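You operate a simulated robot arm through the tools that you are given. There is no shell and no other tool. Be economical: measure what you need, move in short steps, check, and stop when the job is done.

The job below is to be done with a simulated robot arm. You get a single attempt, and the scene is never put back.

JOB
Take the red cup and leave it in the herb basket on the top of the short bench. Put the steel cup that says "spare" from the top of the short bench on top of the red tub there and the steel cup marked "last" on top of the blue tub there. Fetch the green chalk box and set it on the top of the long bench. Fetch the green herb pack from the top of the packer bench and set it in the inside of the packer drawer. Put the green bottle on the top of the tun bench away on the top shelf of the tub rack. Pull the bench drawer open. Do these in any order. Set down upright: steel cup, green chalk box, green bottle.
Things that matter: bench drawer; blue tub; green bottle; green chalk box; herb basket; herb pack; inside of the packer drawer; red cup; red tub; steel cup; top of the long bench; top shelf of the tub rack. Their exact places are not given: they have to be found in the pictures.

Only the result counts: the job must be done as asked and must still hold three seconds after the hand-in. Knocking over, shifting, dropping, spilling or breaking anything else fails it.

ROBOT AND FRAMES
A 6-joint arm with a two-finger parallel gripper on a trunk, on a base that drives. Base frame: it is fixed to the floor where the robot stands at the start and does not move with it; the origin is under the middle of the robot, x ahead of it, y to its left, z up; the surface under the hand at the start is at about z = 800. Readings come in mm, degrees, newtons and seconds.
With the tool pointing down near the work surface it reaches from about 280 to 680 mm from the robot's upright axis, wherever it stands. Its first joint turns from -166.0 to 166.0 degrees. Places, roughly: bench drawer [-6400, -1900, 700]; blue tub [250, 0, 750]; green bottle [-3750, 8000, 750]; green chalk box [1000, -1250, 1250]; herb basket (18x18x14 cm) [500, 300, 800]; herb pack [-1250, 6750, 750]; inside of the packer drawer [-1100, 6400, 900]; red cup (7x7x9 cm) [500, 100, 800]; red tub [500, 500, 750]; steel cup [500, 250, 750]; top of the long bench [-300, 2100, 800]; top shelf of the tub rack [1000, -1300, 1600]. Payload 1.57 kg.
Tool frame: the origin (TCP) lies between the finger pads and is the grasp point; the fingertips stand 30 mm ahead of it; z points along the fingers, y is the line along which they close. Largest opening 110 mm; finger width 24, thickness 12; the body of the gripper, 48 by 112 mm, starts 78 mm behind the TCP.
Orientation is told as [roll, pitch, yaw] about the base's x, y, z axes, in that order, counted from this pose: with the fingers straight down and closing along the base's y, the tool's x points along the base's -x, its y along +y and its z along -z.

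CONTROLS
- The arm moves only by the tool send_rows. Its argument "commands" is a list of rows, each a list of 6 numbers: the shift along the tool's x, y, z in mm, then the turn, a rotation vector about the tool's x, y, z in degrees. In form: [[tx, ty, tz, ax, ay, az], ...]. A call has 1 to 20 rows; each row shifts and turns the commanded pose from where the row before left it, along the tool's axes as they then stand. "jaw" is the opening, from 0 (shut) to 1 (fully open), set as the call begins (left out, the last holds). Rows are played at 5 a second. More than 50 mm and 8.6 degrees between two rows, or a gripper value outside its range, and nothing of the call is played. Where a pose cannot be reached the arm comes as near as it can. A force on the tool above 40 N (or 10 N above the force at the start of the call, whichever is more), or a blocked arm, ends the call early, and 0.2 s more pass. Each finger travels about 108 mm/s and halts on what it meets, pressing with about 26 N; the grip force reading is that of the motor and also rises with nothing between the fingers. The clock runs only during rows and for 0.2 s after the last one: add rows that do not move to give the fingers time. It gives the time, the measured TCP pose, the force on the tool (base axes), the opening and the grip force at its end, in the units of the frame above (readings bear some noise), with the torque about the TCP (base axes, N m) and any sound that the robot's microphone picked up.
- Cameras (640 x 400 px; columns grow to the right, rows downward): "scene" is now at [56.4, 165.8, 1606.8]; the picture's right is [0.32, -0.95, 0.00], its down [-0.71, -0.24, -0.66] and it looks along [0.63, 0.21, -0.75] (base axes); focal length 256 px, centre (320, 200). "wrist" rides on the gripper at [70, 16, -141] in the tool frame; the picture's right is [-0.23, 0.97, 0.00], its down [-0.86, -0.20, -0.48] and it looks along [-0.47, -0.11, 0.88] (tool axes); focal length 222 px, centre (320, 200).
- camera(camera): a new picture of that camera. No time passes.
- move_column(by): slides the trunk up (or, below 0, down) by that many mm; the arm and the scene camera ride with it, the base frame stays. It gives what a move gives, with no picture.
- roll_base(legs): drives the robot by 1 to 6 legs, each [ahead, left, turn to the left] in mm, mm and degrees, along the robot's own axes; the way and the turn of a leg run together, so that a leg with both is an arc; at most 1500 mm and 180 degrees a leg. The arm and the cameras ride along, it lands a little off, and it stops where it bumps. It gives what a move gives.
- head_to(pan, tilt): turns the head with the scene camera to pan (to the left, within 120 degrees either way) and tilt (down, from -29 to 69), counted from straight ahead of the robot. It gives what a move gives.
- point_at(camera, pixels): for up to 12 pixels [column, row] of the newest picture of that camera ("zoom" is the newest enlarged one), the place [x, y, z] in the base frame of the surface seen there, good to about 2 mm. No time passes.
- close_up(camera, box): a new picture of the part [left, top, right, bottom] of that camera's present view, enlarged. No time passes.
- job_done(): hands the job in; it is judged then, once.

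Work in short steps. Measure before you move; look again where a grasp or a placing could have gone wrong, and mend it. You have 131 turns and 144 pictures in all, those below and enlarged ones among them. Open the gripper and draw the arm clear of the work before you hand the job in, unless the task says otherwise.

The tools are called after "Emit:" as a command line: name --pt "numbers of a row" for each row, then --argument value for the rest, lists and objects as JSON in quotes. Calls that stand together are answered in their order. send_rows: Moves the arm, as the interface text tells. Its arguments: {"type":"object","properties":{"commands":{"type":"array","items":{"type":"array","items":{"type":"number"}}},"jaw":{"type":"number"}},"required":["commands"]} The other tools are called the same way: move_column (by) slides the trunk up or down; roll_base (legs) drives the base; head_to (pan, tilt) turns the head that bears the scene camera; camera (camera) takes a picture; point_at (camera, pixels) gives the place of the surface under pixels of a picture; close_up (camera, box) takes an enlarged picture of a part of a camera's view; job_done () hands the job in.

At the start:

```text
time: 0.0
tool_pos: [249.8, 317.2, 1194.5]
ee_rot: [-0.3, 0.2, 0.0]
ft_force: [0.0, 0.7, -0.2]
moment: [0.0, -0.02, -0.04]
gripper_width: 110.0
gripper_force: 0.0
trunk travel left (down, up): [-200.0, 390.0]
robot x, y, heading: [3.9, -0.3, 0.0]
head pan, tilt: [28.2, 68.8]
```

scene: 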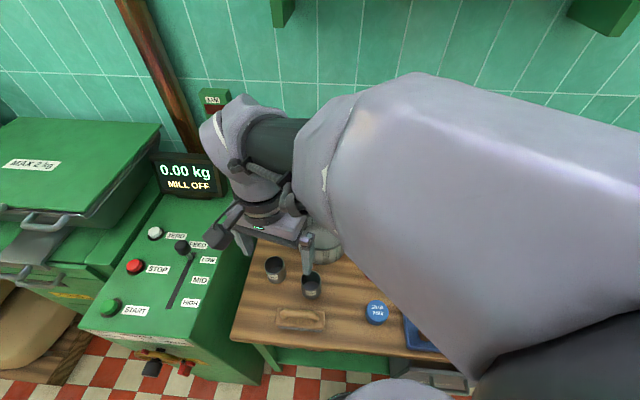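
wrist: 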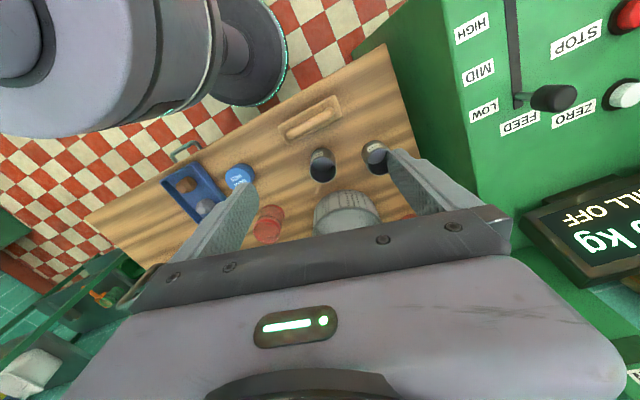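

The pictures show the short bench ahead, with the arm blocking part of the view. I turn the head to look at the bench from other angles and around it.

Emit:
head_to --pan 0 --tilt 45

Emit:
point_at --camera "wrist" --pixels '[[321, 165], [375, 155], [240, 177], [268, 222], [347, 210], [205, 205], [305, 120], [178, 185], [120, 220], [380, 80], [185, 150], [390, 205]]'

Emit:
close_up --camera "wrist" --box '[80, 80, 440, 300]'

Emit:
camera --camera "scene"

```text
time: 0.9
tool_pos: [250.0, 316.4, 1194.3]
ee_rot: [-0.3, 0.3, 0.0]
ft_force: [-0.5, 0.6, 0.0]
moment: [0.0, 0.0, -0.02]
gripper_width: 110.0
gripper_force: 0.1
trunk travel left (down, up): [-200.0, 390.0]
robot x, y, heading: [-0.4, 0.9, -0.1]
head pan, tilt: [0.0, 45.0]
```

```text
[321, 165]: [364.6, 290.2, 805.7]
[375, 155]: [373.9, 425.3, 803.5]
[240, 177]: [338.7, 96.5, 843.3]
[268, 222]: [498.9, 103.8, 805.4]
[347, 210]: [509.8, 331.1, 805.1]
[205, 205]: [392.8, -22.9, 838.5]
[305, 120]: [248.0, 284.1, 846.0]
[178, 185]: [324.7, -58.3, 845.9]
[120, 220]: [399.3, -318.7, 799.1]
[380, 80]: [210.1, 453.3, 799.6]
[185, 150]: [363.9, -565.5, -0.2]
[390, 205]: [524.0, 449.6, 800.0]
```

```text
1.78 times, centred on (260, 190) of wrist
```

zoom: 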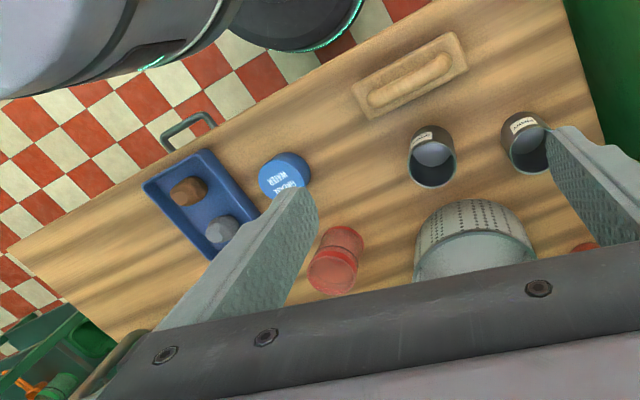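

```text
140 pictures are left
```

scene: 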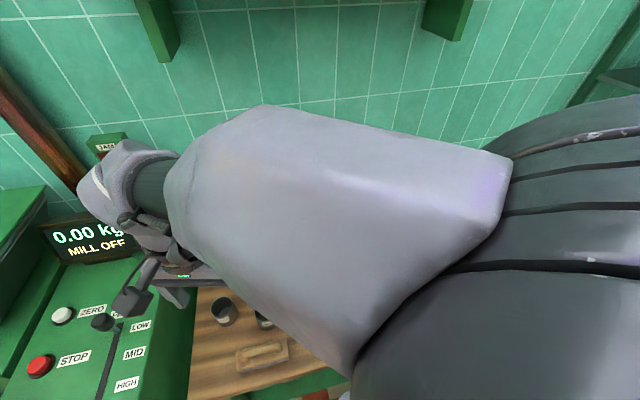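

Labels on the two steel cups are too small to read. I zoom in on them.

Emit:
close_up --camera "wrist" --box '[290, 130, 410, 205]'

Emit:
move_column --by 250

Emit:
camera --camera "wrist"

```text
5.33 times, centred on (350, 168) of wrist
```

zoom: 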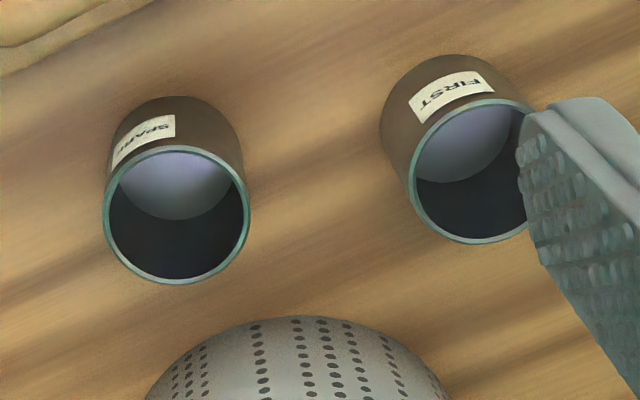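

```text
time: 3.5
tool_pos: [251.5, 316.4, 1444.1]
ee_rot: [-0.4, 0.3, 0.0]
ft_force: [1.5, 0.3, -0.2]
moment: [0.0, -0.03, -0.05]
gripper_width: 109.8
gripper_force: 0.1
trunk travel left (down, up): [-450.0, 140.0]
robot x, y, heading: [-2.3, 1.6, 0.3]
head pan, tilt: [0.0, 45.0]
```

```text
138 pictures are left
```

wrist: 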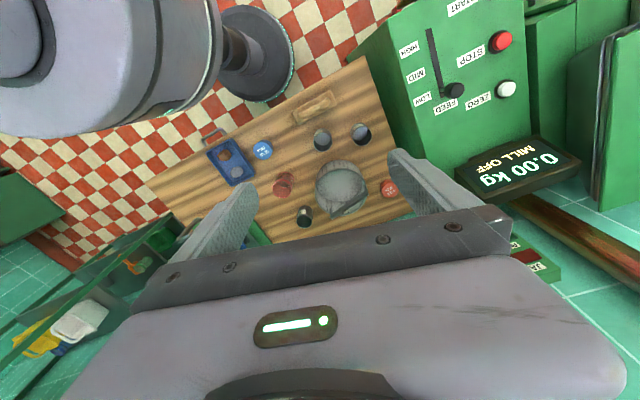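

Now visible: a third steel cup at about (304,215), the red tub at (388,188), the basket at (340,190). I zoom in and measure.

Emit:
close_up --camera "wrist" --box '[190, 90, 420, 234]'

Emit:
close_up --camera "wrist" --box '[270, 170, 350, 220]'

Emit:
point_at --camera "wrist" --pixels '[[304, 210], [304, 222], [388, 188], [262, 150], [284, 180], [340, 170], [322, 135], [361, 130], [255, 235], [364, 58], [150, 183], [228, 160]]'

```text
2.78 times, centred on (305, 162) of wrist
```

zoom: 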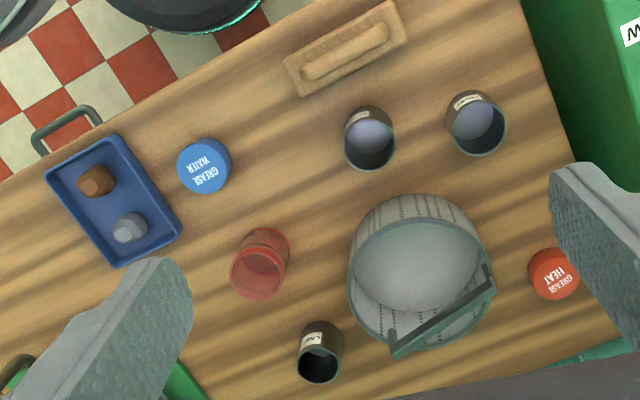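

```text
8.00 times, centred on (310, 195) of wrist
```

zoom: 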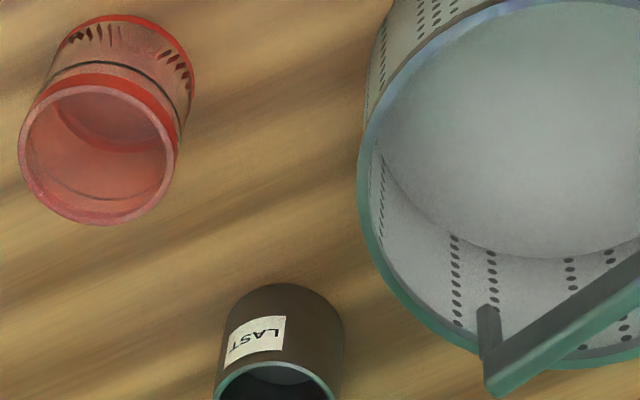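

```text
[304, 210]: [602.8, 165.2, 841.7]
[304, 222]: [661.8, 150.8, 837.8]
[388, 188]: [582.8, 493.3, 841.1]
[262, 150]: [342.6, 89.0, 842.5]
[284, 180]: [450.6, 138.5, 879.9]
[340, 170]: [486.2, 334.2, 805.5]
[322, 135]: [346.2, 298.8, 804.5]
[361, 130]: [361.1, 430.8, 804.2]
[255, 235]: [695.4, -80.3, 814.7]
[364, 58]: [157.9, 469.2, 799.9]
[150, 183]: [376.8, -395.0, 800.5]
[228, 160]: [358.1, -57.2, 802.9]
```

I zoom in on each object to get accurate rim points.

Emit:
close_up --camera "wrist" --box '[297, 110, 393, 170]'

```text
6.67 times, centred on (345, 140) of wrist
```

zoom: 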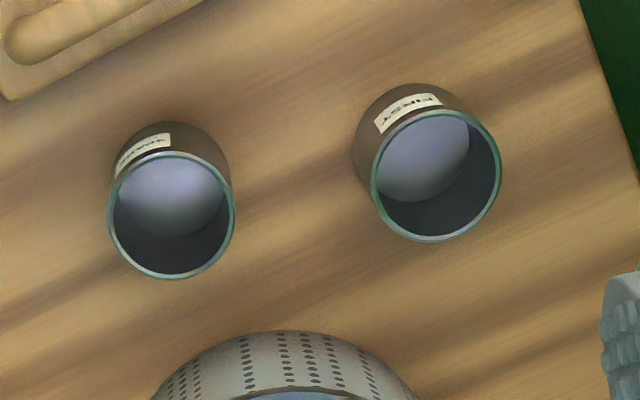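

I measure the rims of the spare and first cups.

Emit:
point_at --camera "zoom" --pixels '[[111, 215], [233, 215], [172, 153], [172, 277], [374, 175], [498, 175], [436, 112], [436, 240], [170, 200], [290, 334]]'

Emit:
close_up --camera "wrist" --box '[250, 170, 346, 230]'

```text
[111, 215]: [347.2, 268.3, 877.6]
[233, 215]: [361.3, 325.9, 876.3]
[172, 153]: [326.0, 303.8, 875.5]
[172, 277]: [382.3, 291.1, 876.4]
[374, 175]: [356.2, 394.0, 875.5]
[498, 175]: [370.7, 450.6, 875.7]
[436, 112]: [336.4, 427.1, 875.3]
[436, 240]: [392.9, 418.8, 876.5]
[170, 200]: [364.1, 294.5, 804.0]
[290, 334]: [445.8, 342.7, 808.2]
```

```text
6.67 times, centred on (298, 200) of wrist
```

zoom: 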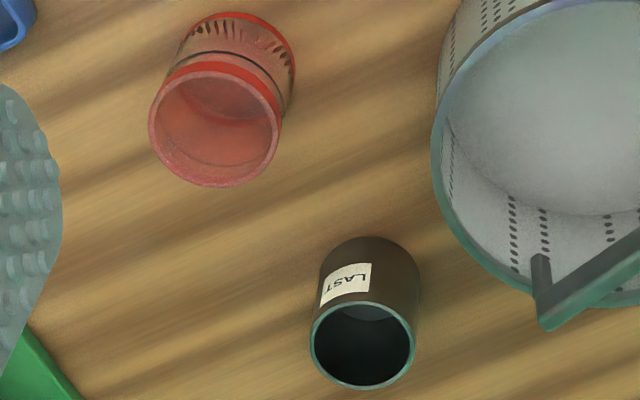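

Spare is centred at about (354,297), 60 mm wide, rim z 876. Now I measure the last cup and the red cup rims.

Emit:
point_at --camera "zoom" --pixels '[[312, 345], [412, 345], [362, 303], [362, 387], [151, 125], [279, 135], [215, 75], [215, 184], [438, 150], [600, 175], [545, 315], [510, 275]]'

Emit:
close_up --camera "wrist" --box '[306, 152, 402, 212]'

```text
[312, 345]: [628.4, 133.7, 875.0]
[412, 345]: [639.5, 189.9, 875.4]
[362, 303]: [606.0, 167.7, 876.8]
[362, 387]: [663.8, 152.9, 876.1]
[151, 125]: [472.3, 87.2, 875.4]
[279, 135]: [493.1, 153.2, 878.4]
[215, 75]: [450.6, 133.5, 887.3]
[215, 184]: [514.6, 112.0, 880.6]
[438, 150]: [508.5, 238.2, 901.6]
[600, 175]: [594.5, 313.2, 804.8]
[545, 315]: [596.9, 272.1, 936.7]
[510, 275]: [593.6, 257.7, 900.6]
```

```text
6.67 times, centred on (354, 182) of wrist
```

zoom: 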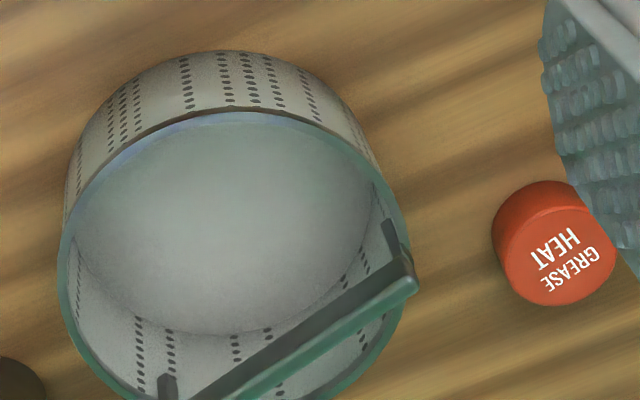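

I measure the basket rim, handle and the red tub top.

Emit:
point_at --camera "zoom" --pixels '[[62, 250], [220, 114], [403, 250], [240, 398], [408, 285], [200, 395], [300, 340], [500, 250], [614, 255], [555, 300], [555, 210], [200, 220]]'

Emit:
close_up --camera "wrist" --box '[230, 130, 294, 170]'

```text
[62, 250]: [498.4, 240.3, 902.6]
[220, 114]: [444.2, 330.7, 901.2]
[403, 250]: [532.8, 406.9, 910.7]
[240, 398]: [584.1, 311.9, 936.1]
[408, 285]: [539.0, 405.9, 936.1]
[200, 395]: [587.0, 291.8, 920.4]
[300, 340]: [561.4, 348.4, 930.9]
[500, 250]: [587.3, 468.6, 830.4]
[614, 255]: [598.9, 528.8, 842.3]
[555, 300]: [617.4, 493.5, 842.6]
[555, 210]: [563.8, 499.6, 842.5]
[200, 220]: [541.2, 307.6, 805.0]
```

```text
10.00 times, centred on (262, 150) of wrist
```

zoom: 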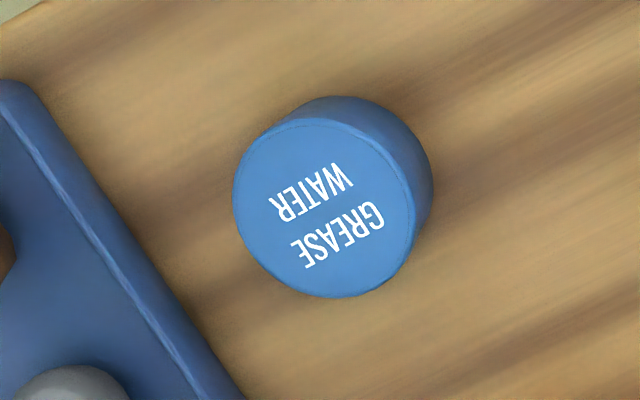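

Blue tub top seen. I measure it, and the extents of the robot's own base to see clearance to the bench edge.

Emit:
point_at --camera "zoom" --pixels '[[235, 200], [415, 215], [320, 122], [340, 296], [324, 210]]'

Emit:
point_at --camera "wrist" --pixels '[[292, 60], [270, 98], [240, 95], [285, 85], [365, 60], [300, 98], [220, 142], [345, 100], [400, 40], [205, 135], [420, 175], [215, 130]]'

```text
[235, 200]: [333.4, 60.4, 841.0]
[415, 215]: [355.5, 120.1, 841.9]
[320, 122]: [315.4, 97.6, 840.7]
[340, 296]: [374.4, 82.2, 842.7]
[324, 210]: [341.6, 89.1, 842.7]
```

```text
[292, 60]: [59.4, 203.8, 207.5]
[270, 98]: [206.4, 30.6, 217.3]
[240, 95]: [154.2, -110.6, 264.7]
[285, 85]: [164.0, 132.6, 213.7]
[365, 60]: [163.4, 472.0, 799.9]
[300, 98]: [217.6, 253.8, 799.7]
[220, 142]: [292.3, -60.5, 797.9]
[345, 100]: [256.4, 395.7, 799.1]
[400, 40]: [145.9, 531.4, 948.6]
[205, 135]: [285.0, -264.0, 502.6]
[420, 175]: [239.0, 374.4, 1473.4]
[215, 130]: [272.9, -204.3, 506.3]
```

Everything is reachable from one stand if I slide left about 185 mm; I first check the mill's clearance to the left.

Emit:
head_to --pan 60 --tilt 65

Emit:
camera --camera "scene"

```text
time: 4.8
tool_pos: [250.4, 316.2, 1441.9]
ee_rot: [-0.8, 0.6, 0.0]
ft_force: [0.0, -0.1, 0.0]
moment: [0.01, 0.02, -0.02]
gripper_width: 109.9
gripper_force: 0.0
trunk travel left (down, up): [-450.0, 140.0]
robot x, y, heading: [0.3, -1.6, -0.1]
head pan, tilt: [60.0, 65.0]
```

```text
131 pictures are left
```

scene: 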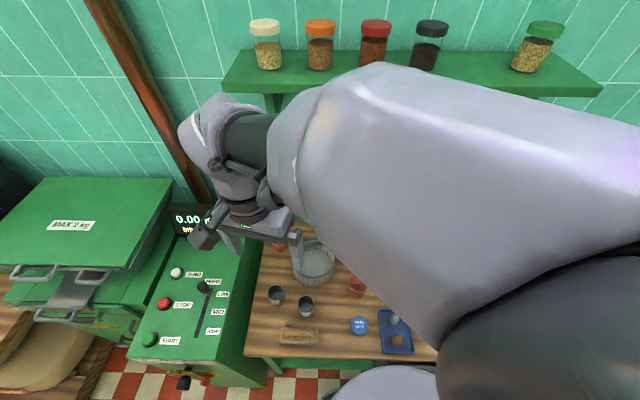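

I measure the mill's front corner and nearby floor.

Emit:
point_at --camera "scene" --pixels '[[215, 382], [128, 355], [265, 370], [246, 355], [185, 383], [300, 390], [345, 385], [235, 300], [60, 390], [250, 385]]'

Emit:
close_up --camera "scene" --box '[100, 250, 440, 400]'

```text
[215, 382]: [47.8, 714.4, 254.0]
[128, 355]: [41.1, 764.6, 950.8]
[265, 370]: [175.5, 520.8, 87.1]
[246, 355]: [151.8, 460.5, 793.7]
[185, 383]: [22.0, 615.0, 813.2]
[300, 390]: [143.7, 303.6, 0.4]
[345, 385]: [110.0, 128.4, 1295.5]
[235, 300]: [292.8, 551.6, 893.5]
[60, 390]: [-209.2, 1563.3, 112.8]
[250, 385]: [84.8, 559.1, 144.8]
```

```text
1.88 times, centred on (270, 325) of scene
```

zoom: 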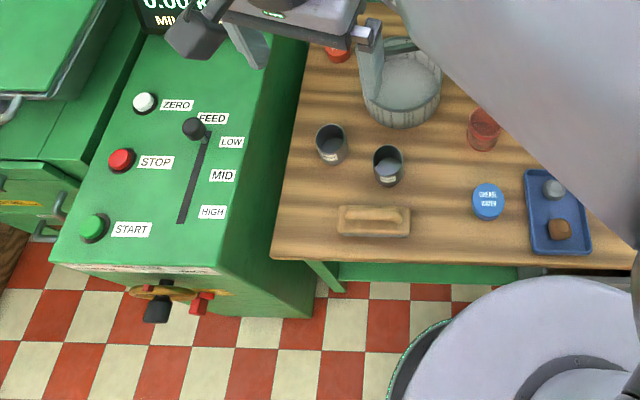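

Clearance is fine. I slide left 186 mm and look with the wrist camera again.

Emit:
roll_base --legs '[[0, 186, 0]]'

Emit:
camera --camera "wrist"

```text
time: 6.3
tool_pos: [250.7, 499.7, 1441.6]
ee_rot: [-0.8, 0.5, -0.1]
ft_force: [-0.4, 0.7, 0.2]
moment: [-0.06, 0.01, 0.02]
gripper_width: 109.8
gripper_force: 0.0
trunk travel left (down, up): [-450.0, 140.0]
robot x, y, heading: [-3.5, 183.2, -0.1]
head pan, tilt: [60.0, 65.0]
```

```text
129 pictures are left
```

wrist: 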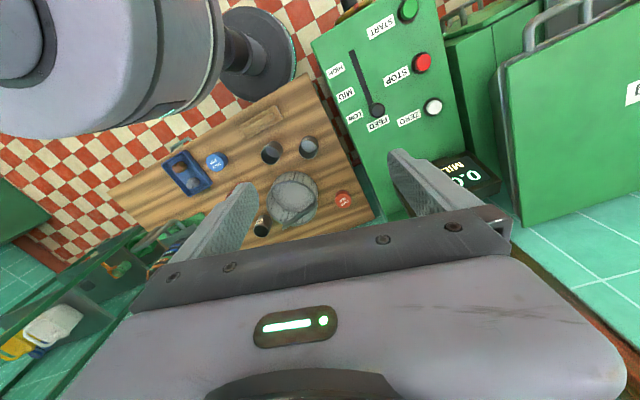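

The bench is clear beneath. I lower the column back and move over the spare cup (354,297).

Emit:
move_column --by -250

Emit:
send_rows --pt "-20.6 -40.6 0 0 0 0" --pt "-20.6 -40.6 0 0 0 0" --pt "-20.6 -40.6 0 0 0 0" --pt "-20.6 -40.6 0 0 0 0" --pt "-20.6 -40.6 0 0 0 0" --pt "0 0 40 0 0 0" --pt "0 0 40 0 0 0" --pt "0 0 40 0 0 0" --pt "0 0 40 0 0 0" --pt "0 0 0 0 0 0" --jaw 1

Emit:
camera --camera "wrist"

```text
time: 8.9
tool_pos: [250.4, 498.8, 1187.5]
ee_rot: [-1.2, 0.8, -0.1]
ft_force: [-0.8, -0.6, -0.7]
moment: [0.02, 0.02, 0.03]
gripper_width: 110.0
gripper_force: 0.1
trunk travel left (down, up): [-200.0, 390.0]
robot x, y, heading: [2.2, 180.9, -0.1]
head pan, tilt: [60.0, 65.0]
```

```text
time: 11.1
tool_pos: [353.0, 293.5, 1032.5]
ee_rot: [-0.7, 0.6, -0.1]
ft_force: [-1.0, -0.4, 0.2]
moment: [0.0, 0.0, -0.02]
gripper_width: 109.9
gripper_force: 0.0
trunk travel left (down, up): [-200.0, 390.0]
robot x, y, heading: [-1.0, 182.9, -0.1]
head pan, tilt: [60.0, 65.0]
```

```text
128 pictures are left
```

wrist: 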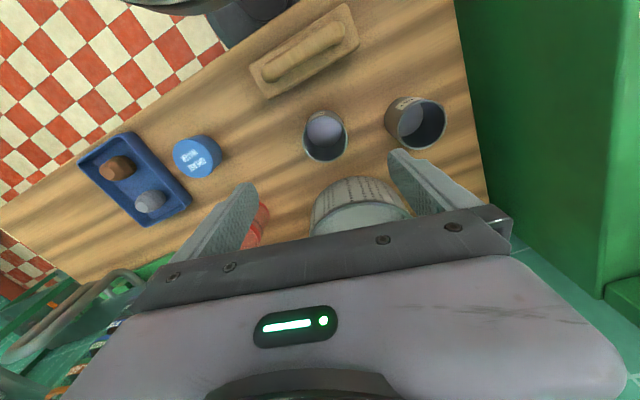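

The cup's rim sits at (325,135), where I expect it under the TCP. I descend to z≈850 and close.

Emit:
send_rows --pt "-1 2 40 0 0 0" --pt "0 0 40 0 0 0" --pt "0 0 40 0 0 0" --pt "0 0 35 0 0 0" --pt "0 0 27 0 0 0" --pt "0 0 0 0 0 0"

Emit:
send_rows --pt "0 0 0 0 0 0" --pt "0 0 0 0 0 0" --pt "0 0 0 0 0 0" --pt "0 0 0 0 0 0" --jaw 0.3

Emit:
camera --camera "wrist"

```text
time: 12.5
tool_pos: [352.1, 293.1, 847.6]
ee_rot: [-0.8, 0.5, 0.0]
ft_force: [0.2, -0.4, 0.4]
moment: [0.01, 0.0, 0.0]
gripper_width: 109.8
gripper_force: 0.1
trunk travel left (down, up): [-200.0, 390.0]
robot x, y, heading: [0.6, 182.4, -0.4]
head pan, tilt: [60.0, 65.0]
```

```text
time: 13.5
tool_pos: [352.5, 292.8, 846.9]
ee_rot: [-0.8, 0.4, -0.2]
ft_force: [1.0, -0.5, 1.8]
moment: [0.06, 0.01, -0.01]
gripper_width: 60.0
gripper_force: 26.1
trunk travel left (down, up): [-200.0, 390.0]
robot x, y, heading: [-4.2, 184.0, -0.2]
head pan, tilt: [60.0, 65.0]
```

```text
127 pictures are left
```

wrist: 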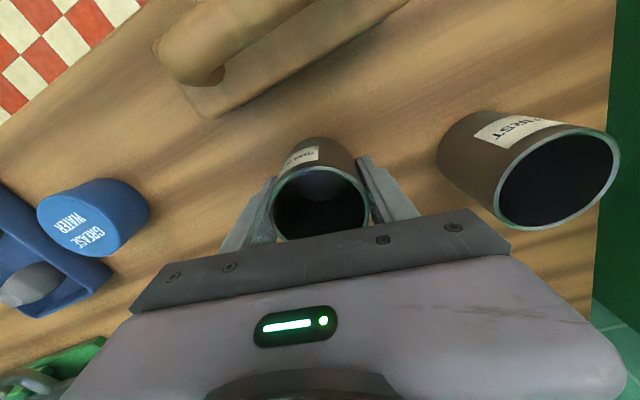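

Gripped at 60 mm. I lift 185 mm and check the surroundings of the red tub and wall with the scene camera.

Emit:
send_rows --pt "0 0 -10 0 0 0" --pt "0 0 -35 0 0 0" --pt "0 0 -45 0 0 0" --pt "0 0 -45 0 0 0" --pt "0 0 -50 0 0 0" --pt "0 0 0 0 0 0"

Emit:
camera --camera "scene"

Emit:
camera --camera "wrist"

```text
time: 14.9
tool_pos: [355.0, 297.1, 1031.4]
ee_rot: [-0.8, 0.5, -0.1]
ft_force: [0.4, -0.6, -0.8]
moment: [0.0, -0.03, 0.02]
gripper_width: 60.0
gripper_force: 26.4
trunk travel left (down, up): [-200.0, 390.0]
robot x, y, heading: [-0.7, 182.9, -0.2]
head pan, tilt: [60.0, 65.0]
```

```text
126 pictures are left
```

scene: 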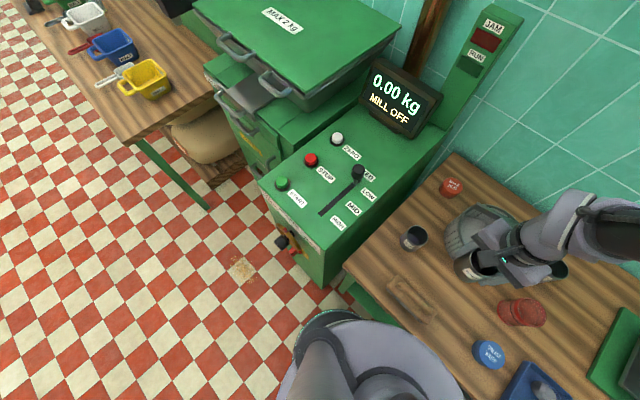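

```text
125 pictures are left
```

wrist: 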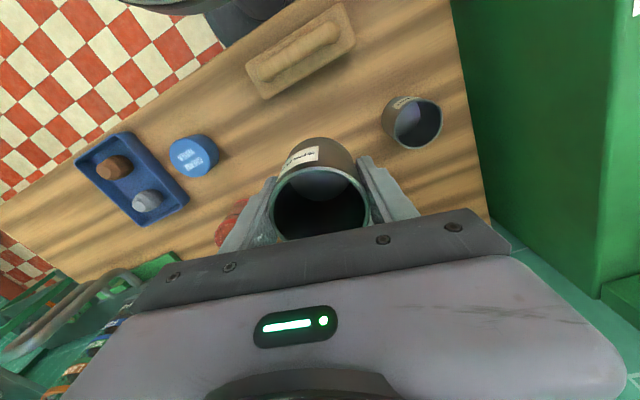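

The scene view is now good: red tub at (452,187), wall right behind. I measure the wall clearance around the tub.

Emit:
point_at --camera "scene" --pixels '[[452, 187], [500, 120], [460, 125], [430, 130], [520, 195], [448, 155], [470, 170], [395, 130]]'

```text
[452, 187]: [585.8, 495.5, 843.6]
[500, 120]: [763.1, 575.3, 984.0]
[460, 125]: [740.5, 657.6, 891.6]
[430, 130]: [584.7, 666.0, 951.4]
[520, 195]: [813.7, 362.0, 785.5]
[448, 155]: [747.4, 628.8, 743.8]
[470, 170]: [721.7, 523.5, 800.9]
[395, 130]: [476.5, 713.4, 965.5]
```

Clear. I carry the cup to above the red tub.

Emit:
send_rows --pt "-29.5 25.4 0 0 0 0" --pt "-29.5 25.4 0 0 0 0" --pt "-29.5 25.4 0 0 0 0" --pt "-29.5 25.4 0 0 0 0" --pt "-29.5 25.4 0 0 0 0" --pt "-29.5 25.4 0 0 0 0" --pt "-29.5 25.4 0 0 0 0" --pt "-29.5 25.4 0 0 0 0" --pt "0 0 40 0 0 0" --pt "0 0 40 0 0 0" --pt "0 0 0 0 0 0"

Emit:
close_up --camera "scene" --box '[360, 110, 600, 260]'

Emit:
camera --camera "wrist"

```text
time: 17.3
tool_pos: [589.1, 495.0, 952.3]
ee_rot: [-0.8, 0.6, -0.1]
ft_force: [0.5, 0.0, -0.7]
moment: [-0.02, 0.0, -0.02]
gripper_width: 60.0
gripper_force: 27.0
trunk travel left (down, up): [-200.0, 390.0]
robot x, y, heading: [-2.6, 185.5, -0.1]
head pan, tilt: [60.0, 65.0]
```

```text
2.67 times, centred on (480, 185) of scene
```

zoom: 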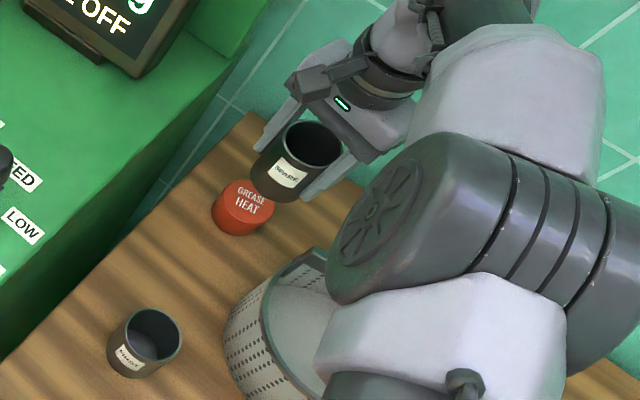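

```text
123 pictures are left
```

wrist: 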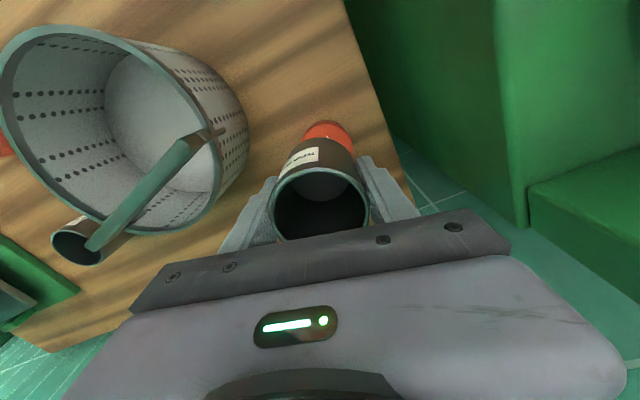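

I measure tub lid edges and cup points in the zoomed scene view, and the basket handle in the wrist view.

Emit:
point_at --camera "zoom" --pixels '[[217, 205], [272, 212], [240, 226], [248, 184], [287, 150], [342, 150], [322, 124], [305, 168]]'

Emit:
point_at --camera "wrist" --pixels '[[4, 110], [100, 29], [238, 100], [212, 190], [110, 230], [97, 240], [190, 150], [215, 133], [140, 195], [130, 110]]'

```text
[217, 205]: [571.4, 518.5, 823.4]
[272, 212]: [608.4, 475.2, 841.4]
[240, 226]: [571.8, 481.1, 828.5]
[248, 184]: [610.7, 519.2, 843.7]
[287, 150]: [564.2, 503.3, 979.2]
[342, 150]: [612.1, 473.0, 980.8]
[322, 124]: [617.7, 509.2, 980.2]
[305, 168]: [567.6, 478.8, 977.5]
```

```text
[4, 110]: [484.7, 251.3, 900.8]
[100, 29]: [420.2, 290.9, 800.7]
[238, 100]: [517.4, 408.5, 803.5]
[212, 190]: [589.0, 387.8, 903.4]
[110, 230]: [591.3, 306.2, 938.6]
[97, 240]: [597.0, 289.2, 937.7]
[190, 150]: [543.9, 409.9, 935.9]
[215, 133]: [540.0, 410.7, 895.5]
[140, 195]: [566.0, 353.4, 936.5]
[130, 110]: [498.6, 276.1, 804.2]
```

Cup axis ≈ (589,494), lid centre ≈ (591,500). I correct and lower gently.

Emit:
send_rows --pt "-2 5.5 0 0 0 0" --pt "0 0 30 0 0 0" --pt "0 0 22 0 0 0" --pt "0 0 4 0 0 0" --pt "0 0 2 0 0 0" --pt "0 0 0 0 0 0"

Emit:
close_up --camera "scene" --box '[400, 130, 560, 230]'

```text
time: 18.7
tool_pos: [589.9, 500.9, 892.3]
ee_rot: [-0.8, 0.5, -0.1]
ft_force: [0.4, -0.9, -1.3]
moment: [0.02, 0.01, -0.03]
gripper_width: 60.1
gripper_force: 25.4
trunk travel left (down, up): [-200.0, 390.0]
robot x, y, heading: [0.0, 181.6, 0.1]
head pan, tilt: [60.0, 65.0]
```

```text
4.00 times, centred on (480, 180) of scene
```

zoom: 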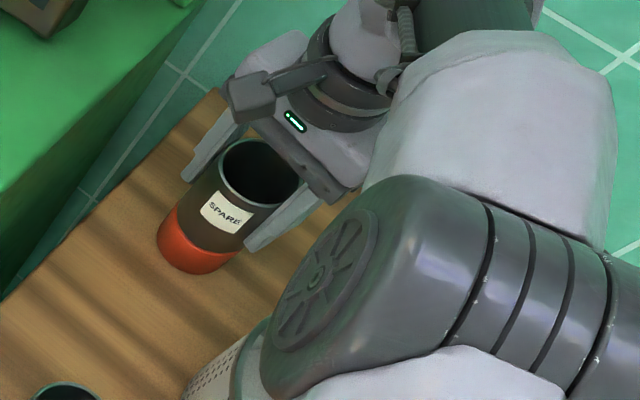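

Well aligned. I lower in small steps until contact shows.

Emit:
send_rows --pt "0 0 1.5 0 0 0" --pt "0 0 0 0 0 0"

Emit:
send_rows --pt "0 0 1.5 0 0 0" --pt "0 0 0 0 0 0"

```text
time: 19.3
tool_pos: [589.6, 502.4, 891.0]
ee_rot: [-0.9, 0.4, 0.0]
ft_force: [0.7, -0.1, -0.9]
moment: [0.0, -0.02, 0.01]
gripper_width: 60.2
gripper_force: 25.9
trunk travel left (down, up): [-200.0, 390.0]
robot x, y, heading: [-1.0, 180.5, -0.2]
head pan, tilt: [60.0, 65.0]
```

```text
time: 19.9
tool_pos: [589.8, 502.0, 889.3]
ee_rot: [-0.8, 0.4, -0.1]
ft_force: [0.7, -0.1, 1.6]
moment: [0.02, -0.06, -0.04]
gripper_width: 59.9
gripper_force: 25.6
trunk travel left (down, up): [-200.0, 390.0]
robot x, y, heading: [-3.6, 182.8, 0.2]
head pan, tilt: [60.0, 65.0]
```

Contact is starting (z force +1.6). One more millimetre, then I release gently and rise.

Emit:
send_rows --pt "0 0 1 0 0 0" --pt "0 0 0 0 0 0"

Emit:
send_rows --pt "0 0 0 0 0 0" --pt "0 0 0 0 0 0" --pt "0 0 0 0 0 0" --jaw 0.8

Emit:
send_rows --pt "0 0 -20 0 0 0" --pt "0 0 -40 0 0 0" --pt "0 0 -40 0 0 0" --pt "0 0 -45 0 0 0" --pt "0 0 0 0 0 0"

Emit:
close_up --camera "scene" --box '[400, 130, 560, 230]'

```text
time: 20.5
tool_pos: [589.4, 502.8, 890.1]
ee_rot: [-0.7, 0.4, -0.1]
ft_force: [3.4, 2.4, 13.1]
moment: [0.38, -0.15, -0.07]
gripper_width: 59.9
gripper_force: 25.5
trunk travel left (down, up): [-200.0, 390.0]
robot x, y, heading: [1.6, 183.4, 0.1]
head pan, tilt: [60.0, 65.0]
```

```text
time: 21.3
tool_pos: [589.2, 502.1, 887.9]
ee_rot: [-0.8, 0.6, -0.2]
ft_force: [0.1, 0.0, -0.5]
moment: [0.01, 0.03, 0.02]
gripper_width: 87.6
gripper_force: 0.0
trunk travel left (down, up): [-200.0, 390.0]
robot x, y, heading: [0.6, 183.4, -0.1]
head pan, tilt: [60.0, 65.0]
```

```text
time: 22.5
tool_pos: [593.2, 503.5, 1033.2]
ee_rot: [-0.7, 0.6, -0.2]
ft_force: [0.6, -0.1, -1.0]
moment: [0.01, 0.03, 0.02]
gripper_width: 87.9
gripper_force: 0.1
trunk travel left (down, up): [-200.0, 390.0]
robot x, y, heading: [-1.2, 183.1, -0.2]
head pan, tilt: [60.0, 65.0]
```

```text
4.00 times, centred on (480, 180) of scene
```

zoom: 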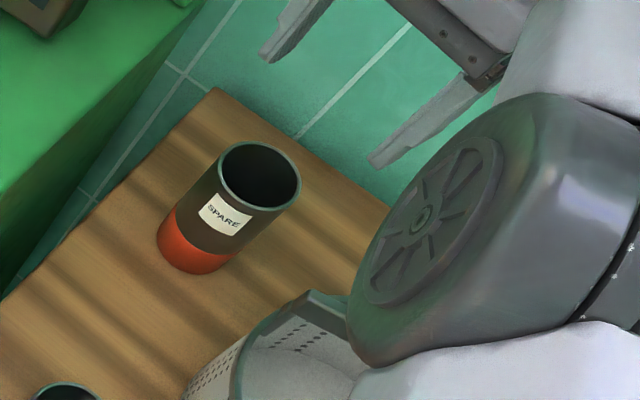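

Spare stands on the red tub. Next I go above the "last" cup (635,161).

Emit:
send_rows --pt "-5.3 -42.7 0 0 0 0" --pt "-5.3 -42.7 0 0 0 0" --pt "-5.3 -42.7 0 0 0 0" --pt "-5.3 -42.7 0 0 0 0" --pt "-5.3 -42.7 0 0 0 0" --pt "-5.3 -42.7 0 0 0 0" --pt "-5.3 -42.7 0 0 0 0" --pt "-5.3 -42.7 0 0 0 0" --pt "0 0 40 0 0 0" --pt "0 0 40 0 0 0" --pt "0 0 0 0 0 0" --jaw 1

Emit:
camera --camera "wrist"

```text
time: 24.9
tool_pos: [630.4, 157.6, 955.6]
ee_rot: [-0.7, 0.7, -0.2]
ft_force: [0.5, 0.4, 0.6]
moment: [0.02, -0.02, 0.0]
gripper_width: 109.8
gripper_force: 0.1
trunk travel left (down, up): [-200.0, 390.0]
robot x, y, heading: [3.0, 181.4, -0.2]
head pan, tilt: [60.0, 65.0]
```

```text
120 pictures are left
```

wrist: 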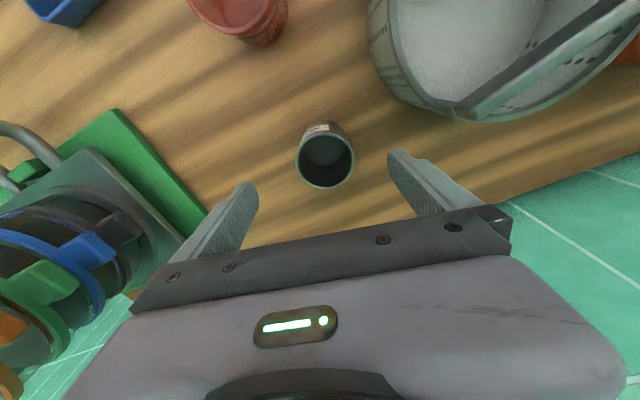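

Cup rim centre at (325,160). I check the distance of the green box on the right before descending.

Emit:
point_at --camera "wrist" --pixels '[[298, 160], [353, 160], [325, 187], [325, 135], [205, 210], [160, 150], [122, 112], [100, 155], [60, 170], [165, 225]]'

```text
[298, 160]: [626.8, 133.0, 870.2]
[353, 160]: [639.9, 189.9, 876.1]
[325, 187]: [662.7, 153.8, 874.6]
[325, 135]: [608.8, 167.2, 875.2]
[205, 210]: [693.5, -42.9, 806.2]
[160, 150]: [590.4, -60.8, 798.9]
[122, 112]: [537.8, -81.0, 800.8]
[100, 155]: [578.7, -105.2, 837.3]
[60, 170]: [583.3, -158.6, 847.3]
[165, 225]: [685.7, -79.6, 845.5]
```

Clear by 130 mm. I centre over (635,161), descend and grip.

Emit:
send_rows --pt "-3.5 3.5 0 0 0 0" --pt "0 0 40 0 0 0" --pt "0 0 40 0 0 0" --pt "0 0 26 0 0 0" --pt "0 0 0 0 0 0"

Emit:
send_rows --pt "0 0 0 0 0 0" --pt "0 0 0 0 0 0" --pt "0 0 0 0 0 0" --pt "0 0 0 0 0 0" --jaw 0.3

Emit:
send_rows --pt "0 0 -10 0 0 0" --pt "0 0 -35 0 0 0" --pt "0 0 -45 0 0 0" --pt "0 0 -45 0 0 0" --pt "0 0 -45 0 0 0" --pt "0 0 0 0 0 0"

Emit:
camera --camera "wrist"

```text
time: 26.1
tool_pos: [633.6, 161.7, 851.9]
ee_rot: [-0.8, 0.5, -0.1]
ft_force: [0.5, -1.0, 0.0]
moment: [0.03, -0.01, 0.01]
gripper_width: 110.0
gripper_force: 0.0
trunk travel left (down, up): [-200.0, 390.0]
robot x, y, heading: [-2.7, 182.0, -0.4]
head pan, tilt: [60.0, 65.0]
```

```text
time: 27.1
tool_pos: [634.1, 162.1, 851.2]
ee_rot: [-0.8, 0.6, -0.2]
ft_force: [1.5, 0.4, 1.7]
moment: [0.09, -0.05, -0.01]
gripper_width: 60.4
gripper_force: 26.2
trunk travel left (down, up): [-200.0, 390.0]
robot x, y, heading: [-1.8, 183.2, 0.2]
head pan, tilt: [60.0, 65.0]
```

```text
time: 28.5
tool_pos: [637.3, 161.9, 1031.2]
ee_rot: [-0.8, 0.6, -0.1]
ft_force: [-0.5, 0.3, -1.1]
moment: [0.0, -0.01, 0.0]
gripper_width: 60.4
gripper_force: 26.1
trunk travel left (down, up): [-200.0, 390.0]
robot x, y, heading: [1.1, 181.9, 0.0]
head pan, tilt: [60.0, 65.0]
```

```text
119 pictures are left
```

wrist: 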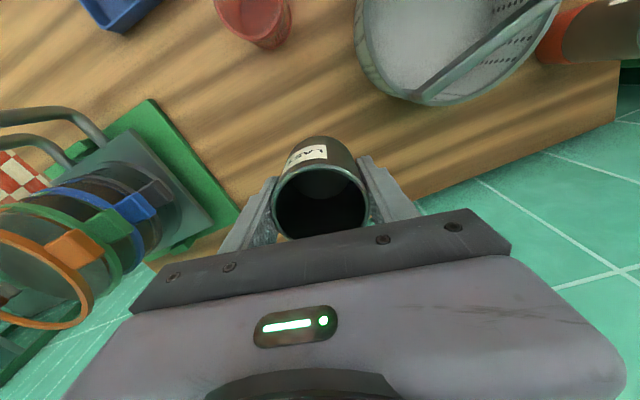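

Gripped. I carry it to the blue tub, centre (344.5,90).

Emit:
send_rows --pt "41.6 -10.3 0 0 0 0" --pt "41.6 -10.3 0 0 0 0" --pt "41.6 -10.3 0 0 0 0" --pt "41.6 -10.3 0 0 0 0" --pt "41.6 -10.3 0 0 0 0" --pt "41.6 -10.3 0 0 0 0" --pt "41.6 -10.3 0 0 0 0" --pt "0 0 40 0 0 0" --pt "0 0 40 0 0 0" --pt "0 0 0 0 0 0"

Emit:
camera --camera "wrist"

Emit:
camera --camera "scene"

```text
time: 30.7
tool_pos: [343.1, 94.0, 955.1]
ee_rot: [-0.8, 0.6, -0.2]
ft_force: [-0.2, 0.3, -0.2]
moment: [0.0, -0.02, 0.0]
gripper_width: 60.7
gripper_force: 25.7
trunk travel left (down, up): [-200.0, 390.0]
robot x, y, heading: [2.1, 184.3, -0.2]
head pan, tilt: [60.0, 65.0]
```

```text
118 pictures are left
```

wrist: 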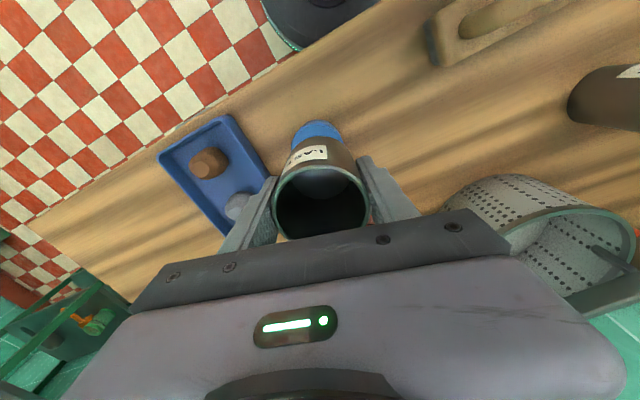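

```text
117 pictures are left
```

scene: 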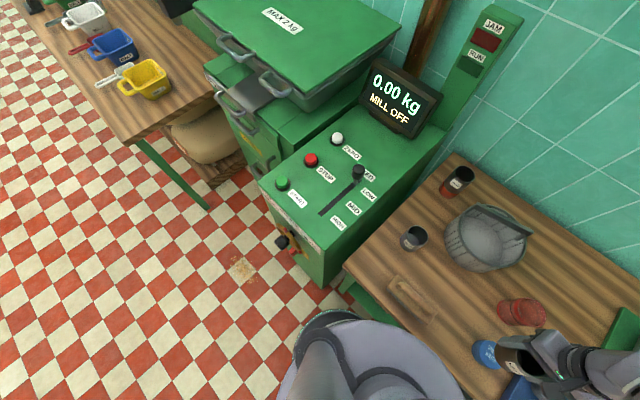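

Tub appears at (316,130), consistent with a ~4 mm y offset. I correct and lower.

Emit:
send_rows --pt "-1 -4 0 0 0 0" --pt "0 0 30 0 0 0" --pt "0 0 22 0 0 0" --pt "0 0 4 0 0 0" --pt "0 0 2 0 0 0" --pt "0 0 0 0 0 0"

Emit:
send_rows --pt "0 0 2 0 0 0" --pt "0 0 0 0 0 0"

Emit:
close_up --camera "scene" --box '[440, 300, 600, 400]'

Emit:
close_up --camera "wrist" --box '[240, 100, 400, 200]'

```text
time: 32.1
tool_pos: [344.6, 87.5, 898.7]
ee_rot: [-0.8, 0.5, -0.1]
ft_force: [-0.8, 0.2, -0.7]
moment: [0.0, -0.02, 0.02]
gripper_width: 60.5
gripper_force: 25.7
trunk travel left (down, up): [-200.0, 390.0]
robot x, y, heading: [0.3, 182.7, -0.0]
head pan, tilt: [60.0, 65.0]
```

```text
time: 32.7
tool_pos: [343.9, 87.7, 895.8]
ee_rot: [-0.8, 0.5, -0.1]
ft_force: [-0.2, -0.4, -0.8]
moment: [0.01, -0.02, -0.04]
gripper_width: 60.5
gripper_force: 25.5
trunk travel left (down, up): [-200.0, 390.0]
robot x, y, heading: [2.2, 186.1, -0.3]
head pan, tilt: [60.0, 65.0]
```

```text
4.00 times, centred on (520, 350) of scene
```

zoom: 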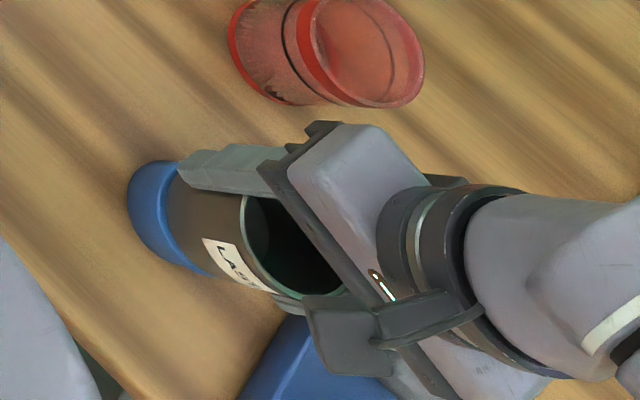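

```text
4.00 times, centred on (320, 150) of wrist
```

zoom: 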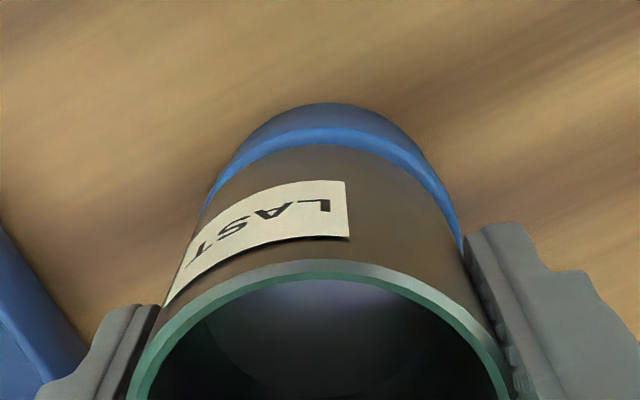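

Aligned. I lower the last millimetres to contact.

Emit:
send_rows --pt "0 1.5 2 0 0 0" --pt "0 0 0 0 0 0"

Emit:
send_rows --pt "0 0 1 0 0 0" --pt "0 0 0 0 0 0"

```text
time: 33.3
tool_pos: [344.2, 90.4, 892.0]
ee_rot: [-0.8, 0.5, 0.0]
ft_force: [-0.3, -0.1, -1.2]
moment: [-0.01, 0.01, 0.0]
gripper_width: 60.2
gripper_force: 26.0
trunk travel left (down, up): [-200.0, 390.0]
robot x, y, heading: [2.1, 183.8, -0.1]
head pan, tilt: [60.0, 65.0]
```

```text
time: 33.9
tool_pos: [344.2, 90.3, 893.1]
ee_rot: [-0.8, 0.5, 0.0]
ft_force: [-0.9, -1.0, 15.6]
moment: [0.39, 0.02, 0.01]
gripper_width: 60.5
gripper_force: 26.0
trunk travel left (down, up): [-200.0, 390.0]
robot x, y, heading: [1.1, 179.5, -0.3]
head pan, tilt: [60.0, 65.0]
```

Contact (15.6 N). I release, rise, and move over the red cup (483,121) turning yaw +23° for the later basket placing.

Emit:
send_rows --pt "0 0 0 0 0 0" --pt "0 0 0 0 0 0" --pt "0 0 0 0 0 0" --jaw 0.8

Emit:
send_rows --pt "0 0 -20 0 0 0" --pt "0 0 -40 0 0 0" --pt "0 0 -40 0 0 0" --pt "0 0 -40 0 0 0" --pt "-46 10 0 0 0 0" --pt "-46 10 0 0 0 0" --pt "-46 10 0 0 0 0" --pt "0 0 0 0 0 -7.7" --pt "0 0 0 0 0 -7.7" --pt "0 0 0 0 0 -7.7" --pt "0 0 40 0 0 0" --pt "0 0 0 0 0 0" --jaw 1

Emit:
camera --camera "wrist"

Emit:
camera --camera "scene"

```text
time: 34.7
tool_pos: [344.7, 90.8, 892.2]
ee_rot: [-0.8, 0.5, -0.1]
ft_force: [-0.2, -0.3, 0.4]
moment: [0.05, 0.0, 0.01]
gripper_width: 88.1
gripper_force: 0.0
trunk travel left (down, up): [-200.0, 390.0]
robot x, y, heading: [-0.1, 182.7, -0.2]
head pan, tilt: [60.0, 65.0]
```

```text
time: 37.3
tool_pos: [486.0, 119.6, 991.7]
ee_rot: [-0.5, 0.9, 23.0]
ft_force: [0.2, 0.0, 0.7]
moment: [0.02, -0.01, 0.02]
gripper_width: 110.0
gripper_force: 0.0
trunk travel left (down, up): [-200.0, 390.0]
robot x, y, heading: [-1.5, 183.3, 0.1]
head pan, tilt: [60.0, 65.0]
```

```text
114 pictures are left
```

wrist: 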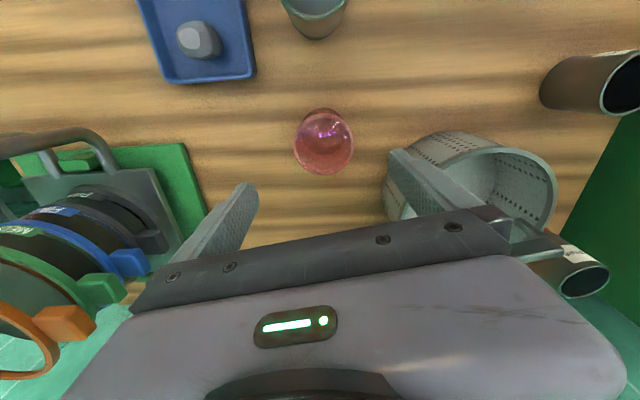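

```text
113 pictures are left
```

scene: 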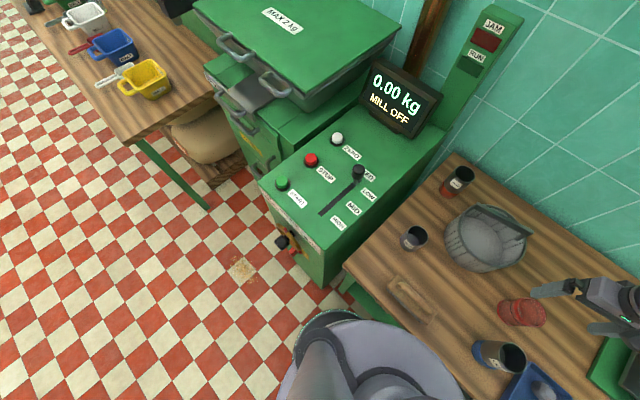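

I measure the red cup from this view to confirm its centre and top height.

Emit:
close_up --camera "wrist" --box '[272, 95, 376, 185]'

Emit:
close_up --camera "scene" --box '[470, 270, 566, 350]'

Emit:
point_at --camera "wrist" --pixels '[[323, 172], [323, 112], [295, 145], [351, 145], [323, 145], [310, 168], [338, 168]]'

```text
4.44 times, centred on (324, 140) of wrist
```

zoom: 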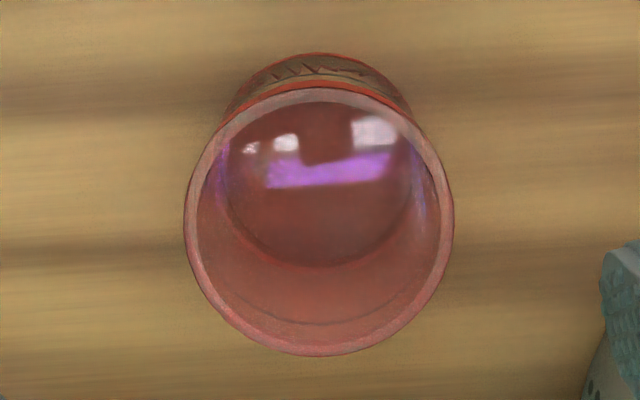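

```text
5.00 times, centred on (518, 310) of scene
```

zoom: 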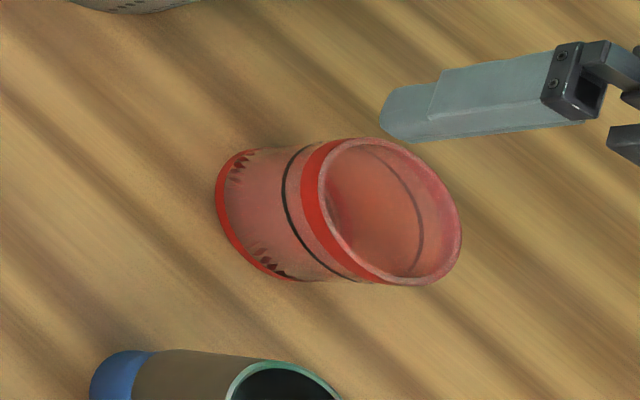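

```text
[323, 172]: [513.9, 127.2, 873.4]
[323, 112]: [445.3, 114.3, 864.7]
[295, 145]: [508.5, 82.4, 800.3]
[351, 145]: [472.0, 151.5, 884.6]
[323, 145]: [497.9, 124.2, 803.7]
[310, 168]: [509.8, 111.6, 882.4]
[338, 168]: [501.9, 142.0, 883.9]
```

I check the rim from the scene close-up too.

Emit:
point_at --camera "zoom" --pixels '[[322, 190], [459, 240], [372, 141], [425, 282], [341, 150], [452, 270], [235, 155], [280, 275], [217, 200]]'

```text
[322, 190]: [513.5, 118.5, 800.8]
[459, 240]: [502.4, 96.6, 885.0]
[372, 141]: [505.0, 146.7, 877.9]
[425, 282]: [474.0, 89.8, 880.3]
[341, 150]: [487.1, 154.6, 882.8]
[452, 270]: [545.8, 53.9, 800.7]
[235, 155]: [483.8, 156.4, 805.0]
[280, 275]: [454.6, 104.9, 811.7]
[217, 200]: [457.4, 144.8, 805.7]
```

Centre ≈ (483,121.5), top ≈ 885. I nudge, descend to z≈863 and grip.

Emit:
send_rows --pt "2.5 3.4 0 0 0 0" --pt "0 0 40 0 0 0" --pt "0 0 40 0 0 0" --pt "0 0 40 0 0 0" --pt "0 0 9 0 0 0" --pt "0 0 0 0 0 0"

Emit:
send_rows --pt "0 0 0 0 0 0" --pt "0 0 0 0 0 0" --pt "0 0 0 0 0 0" --pt "0 0 0 0 0 0" --jaw 0.45

Emit:
camera --camera "wrist"

```text
time: 38.7
tool_pos: [477.3, 121.2, 862.4]
ee_rot: [-0.5, 0.7, 22.9]
ft_force: [0.0, 0.8, -0.5]
moment: [0.01, 0.02, 0.02]
gripper_width: 110.1
gripper_force: 0.0
trunk travel left (down, up): [-200.0, 390.0]
robot x, y, heading: [-0.1, 181.0, -0.2]
head pan, tilt: [60.0, 65.0]
```

```text
time: 39.7
tool_pos: [478.2, 121.1, 863.5]
ee_rot: [-0.5, 0.8, 23.0]
ft_force: [0.4, 0.2, 2.4]
moment: [0.12, -0.04, -0.03]
gripper_width: 65.4
gripper_force: 25.8
trunk travel left (down, up): [-200.0, 390.0]
robot x, y, heading: [-4.0, 180.6, 0.0]
head pan, tilt: [60.0, 65.0]
```

```text
110 pictures are left
```

wrist: 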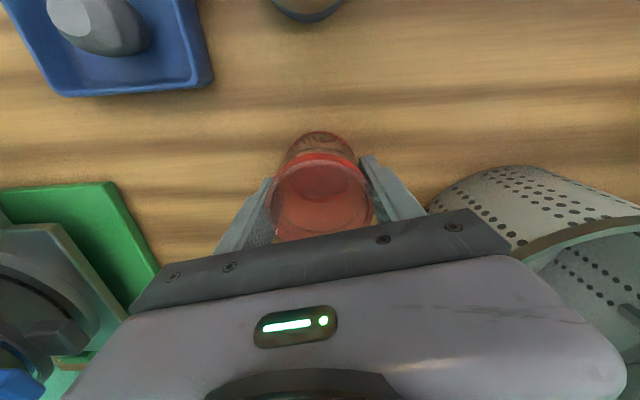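

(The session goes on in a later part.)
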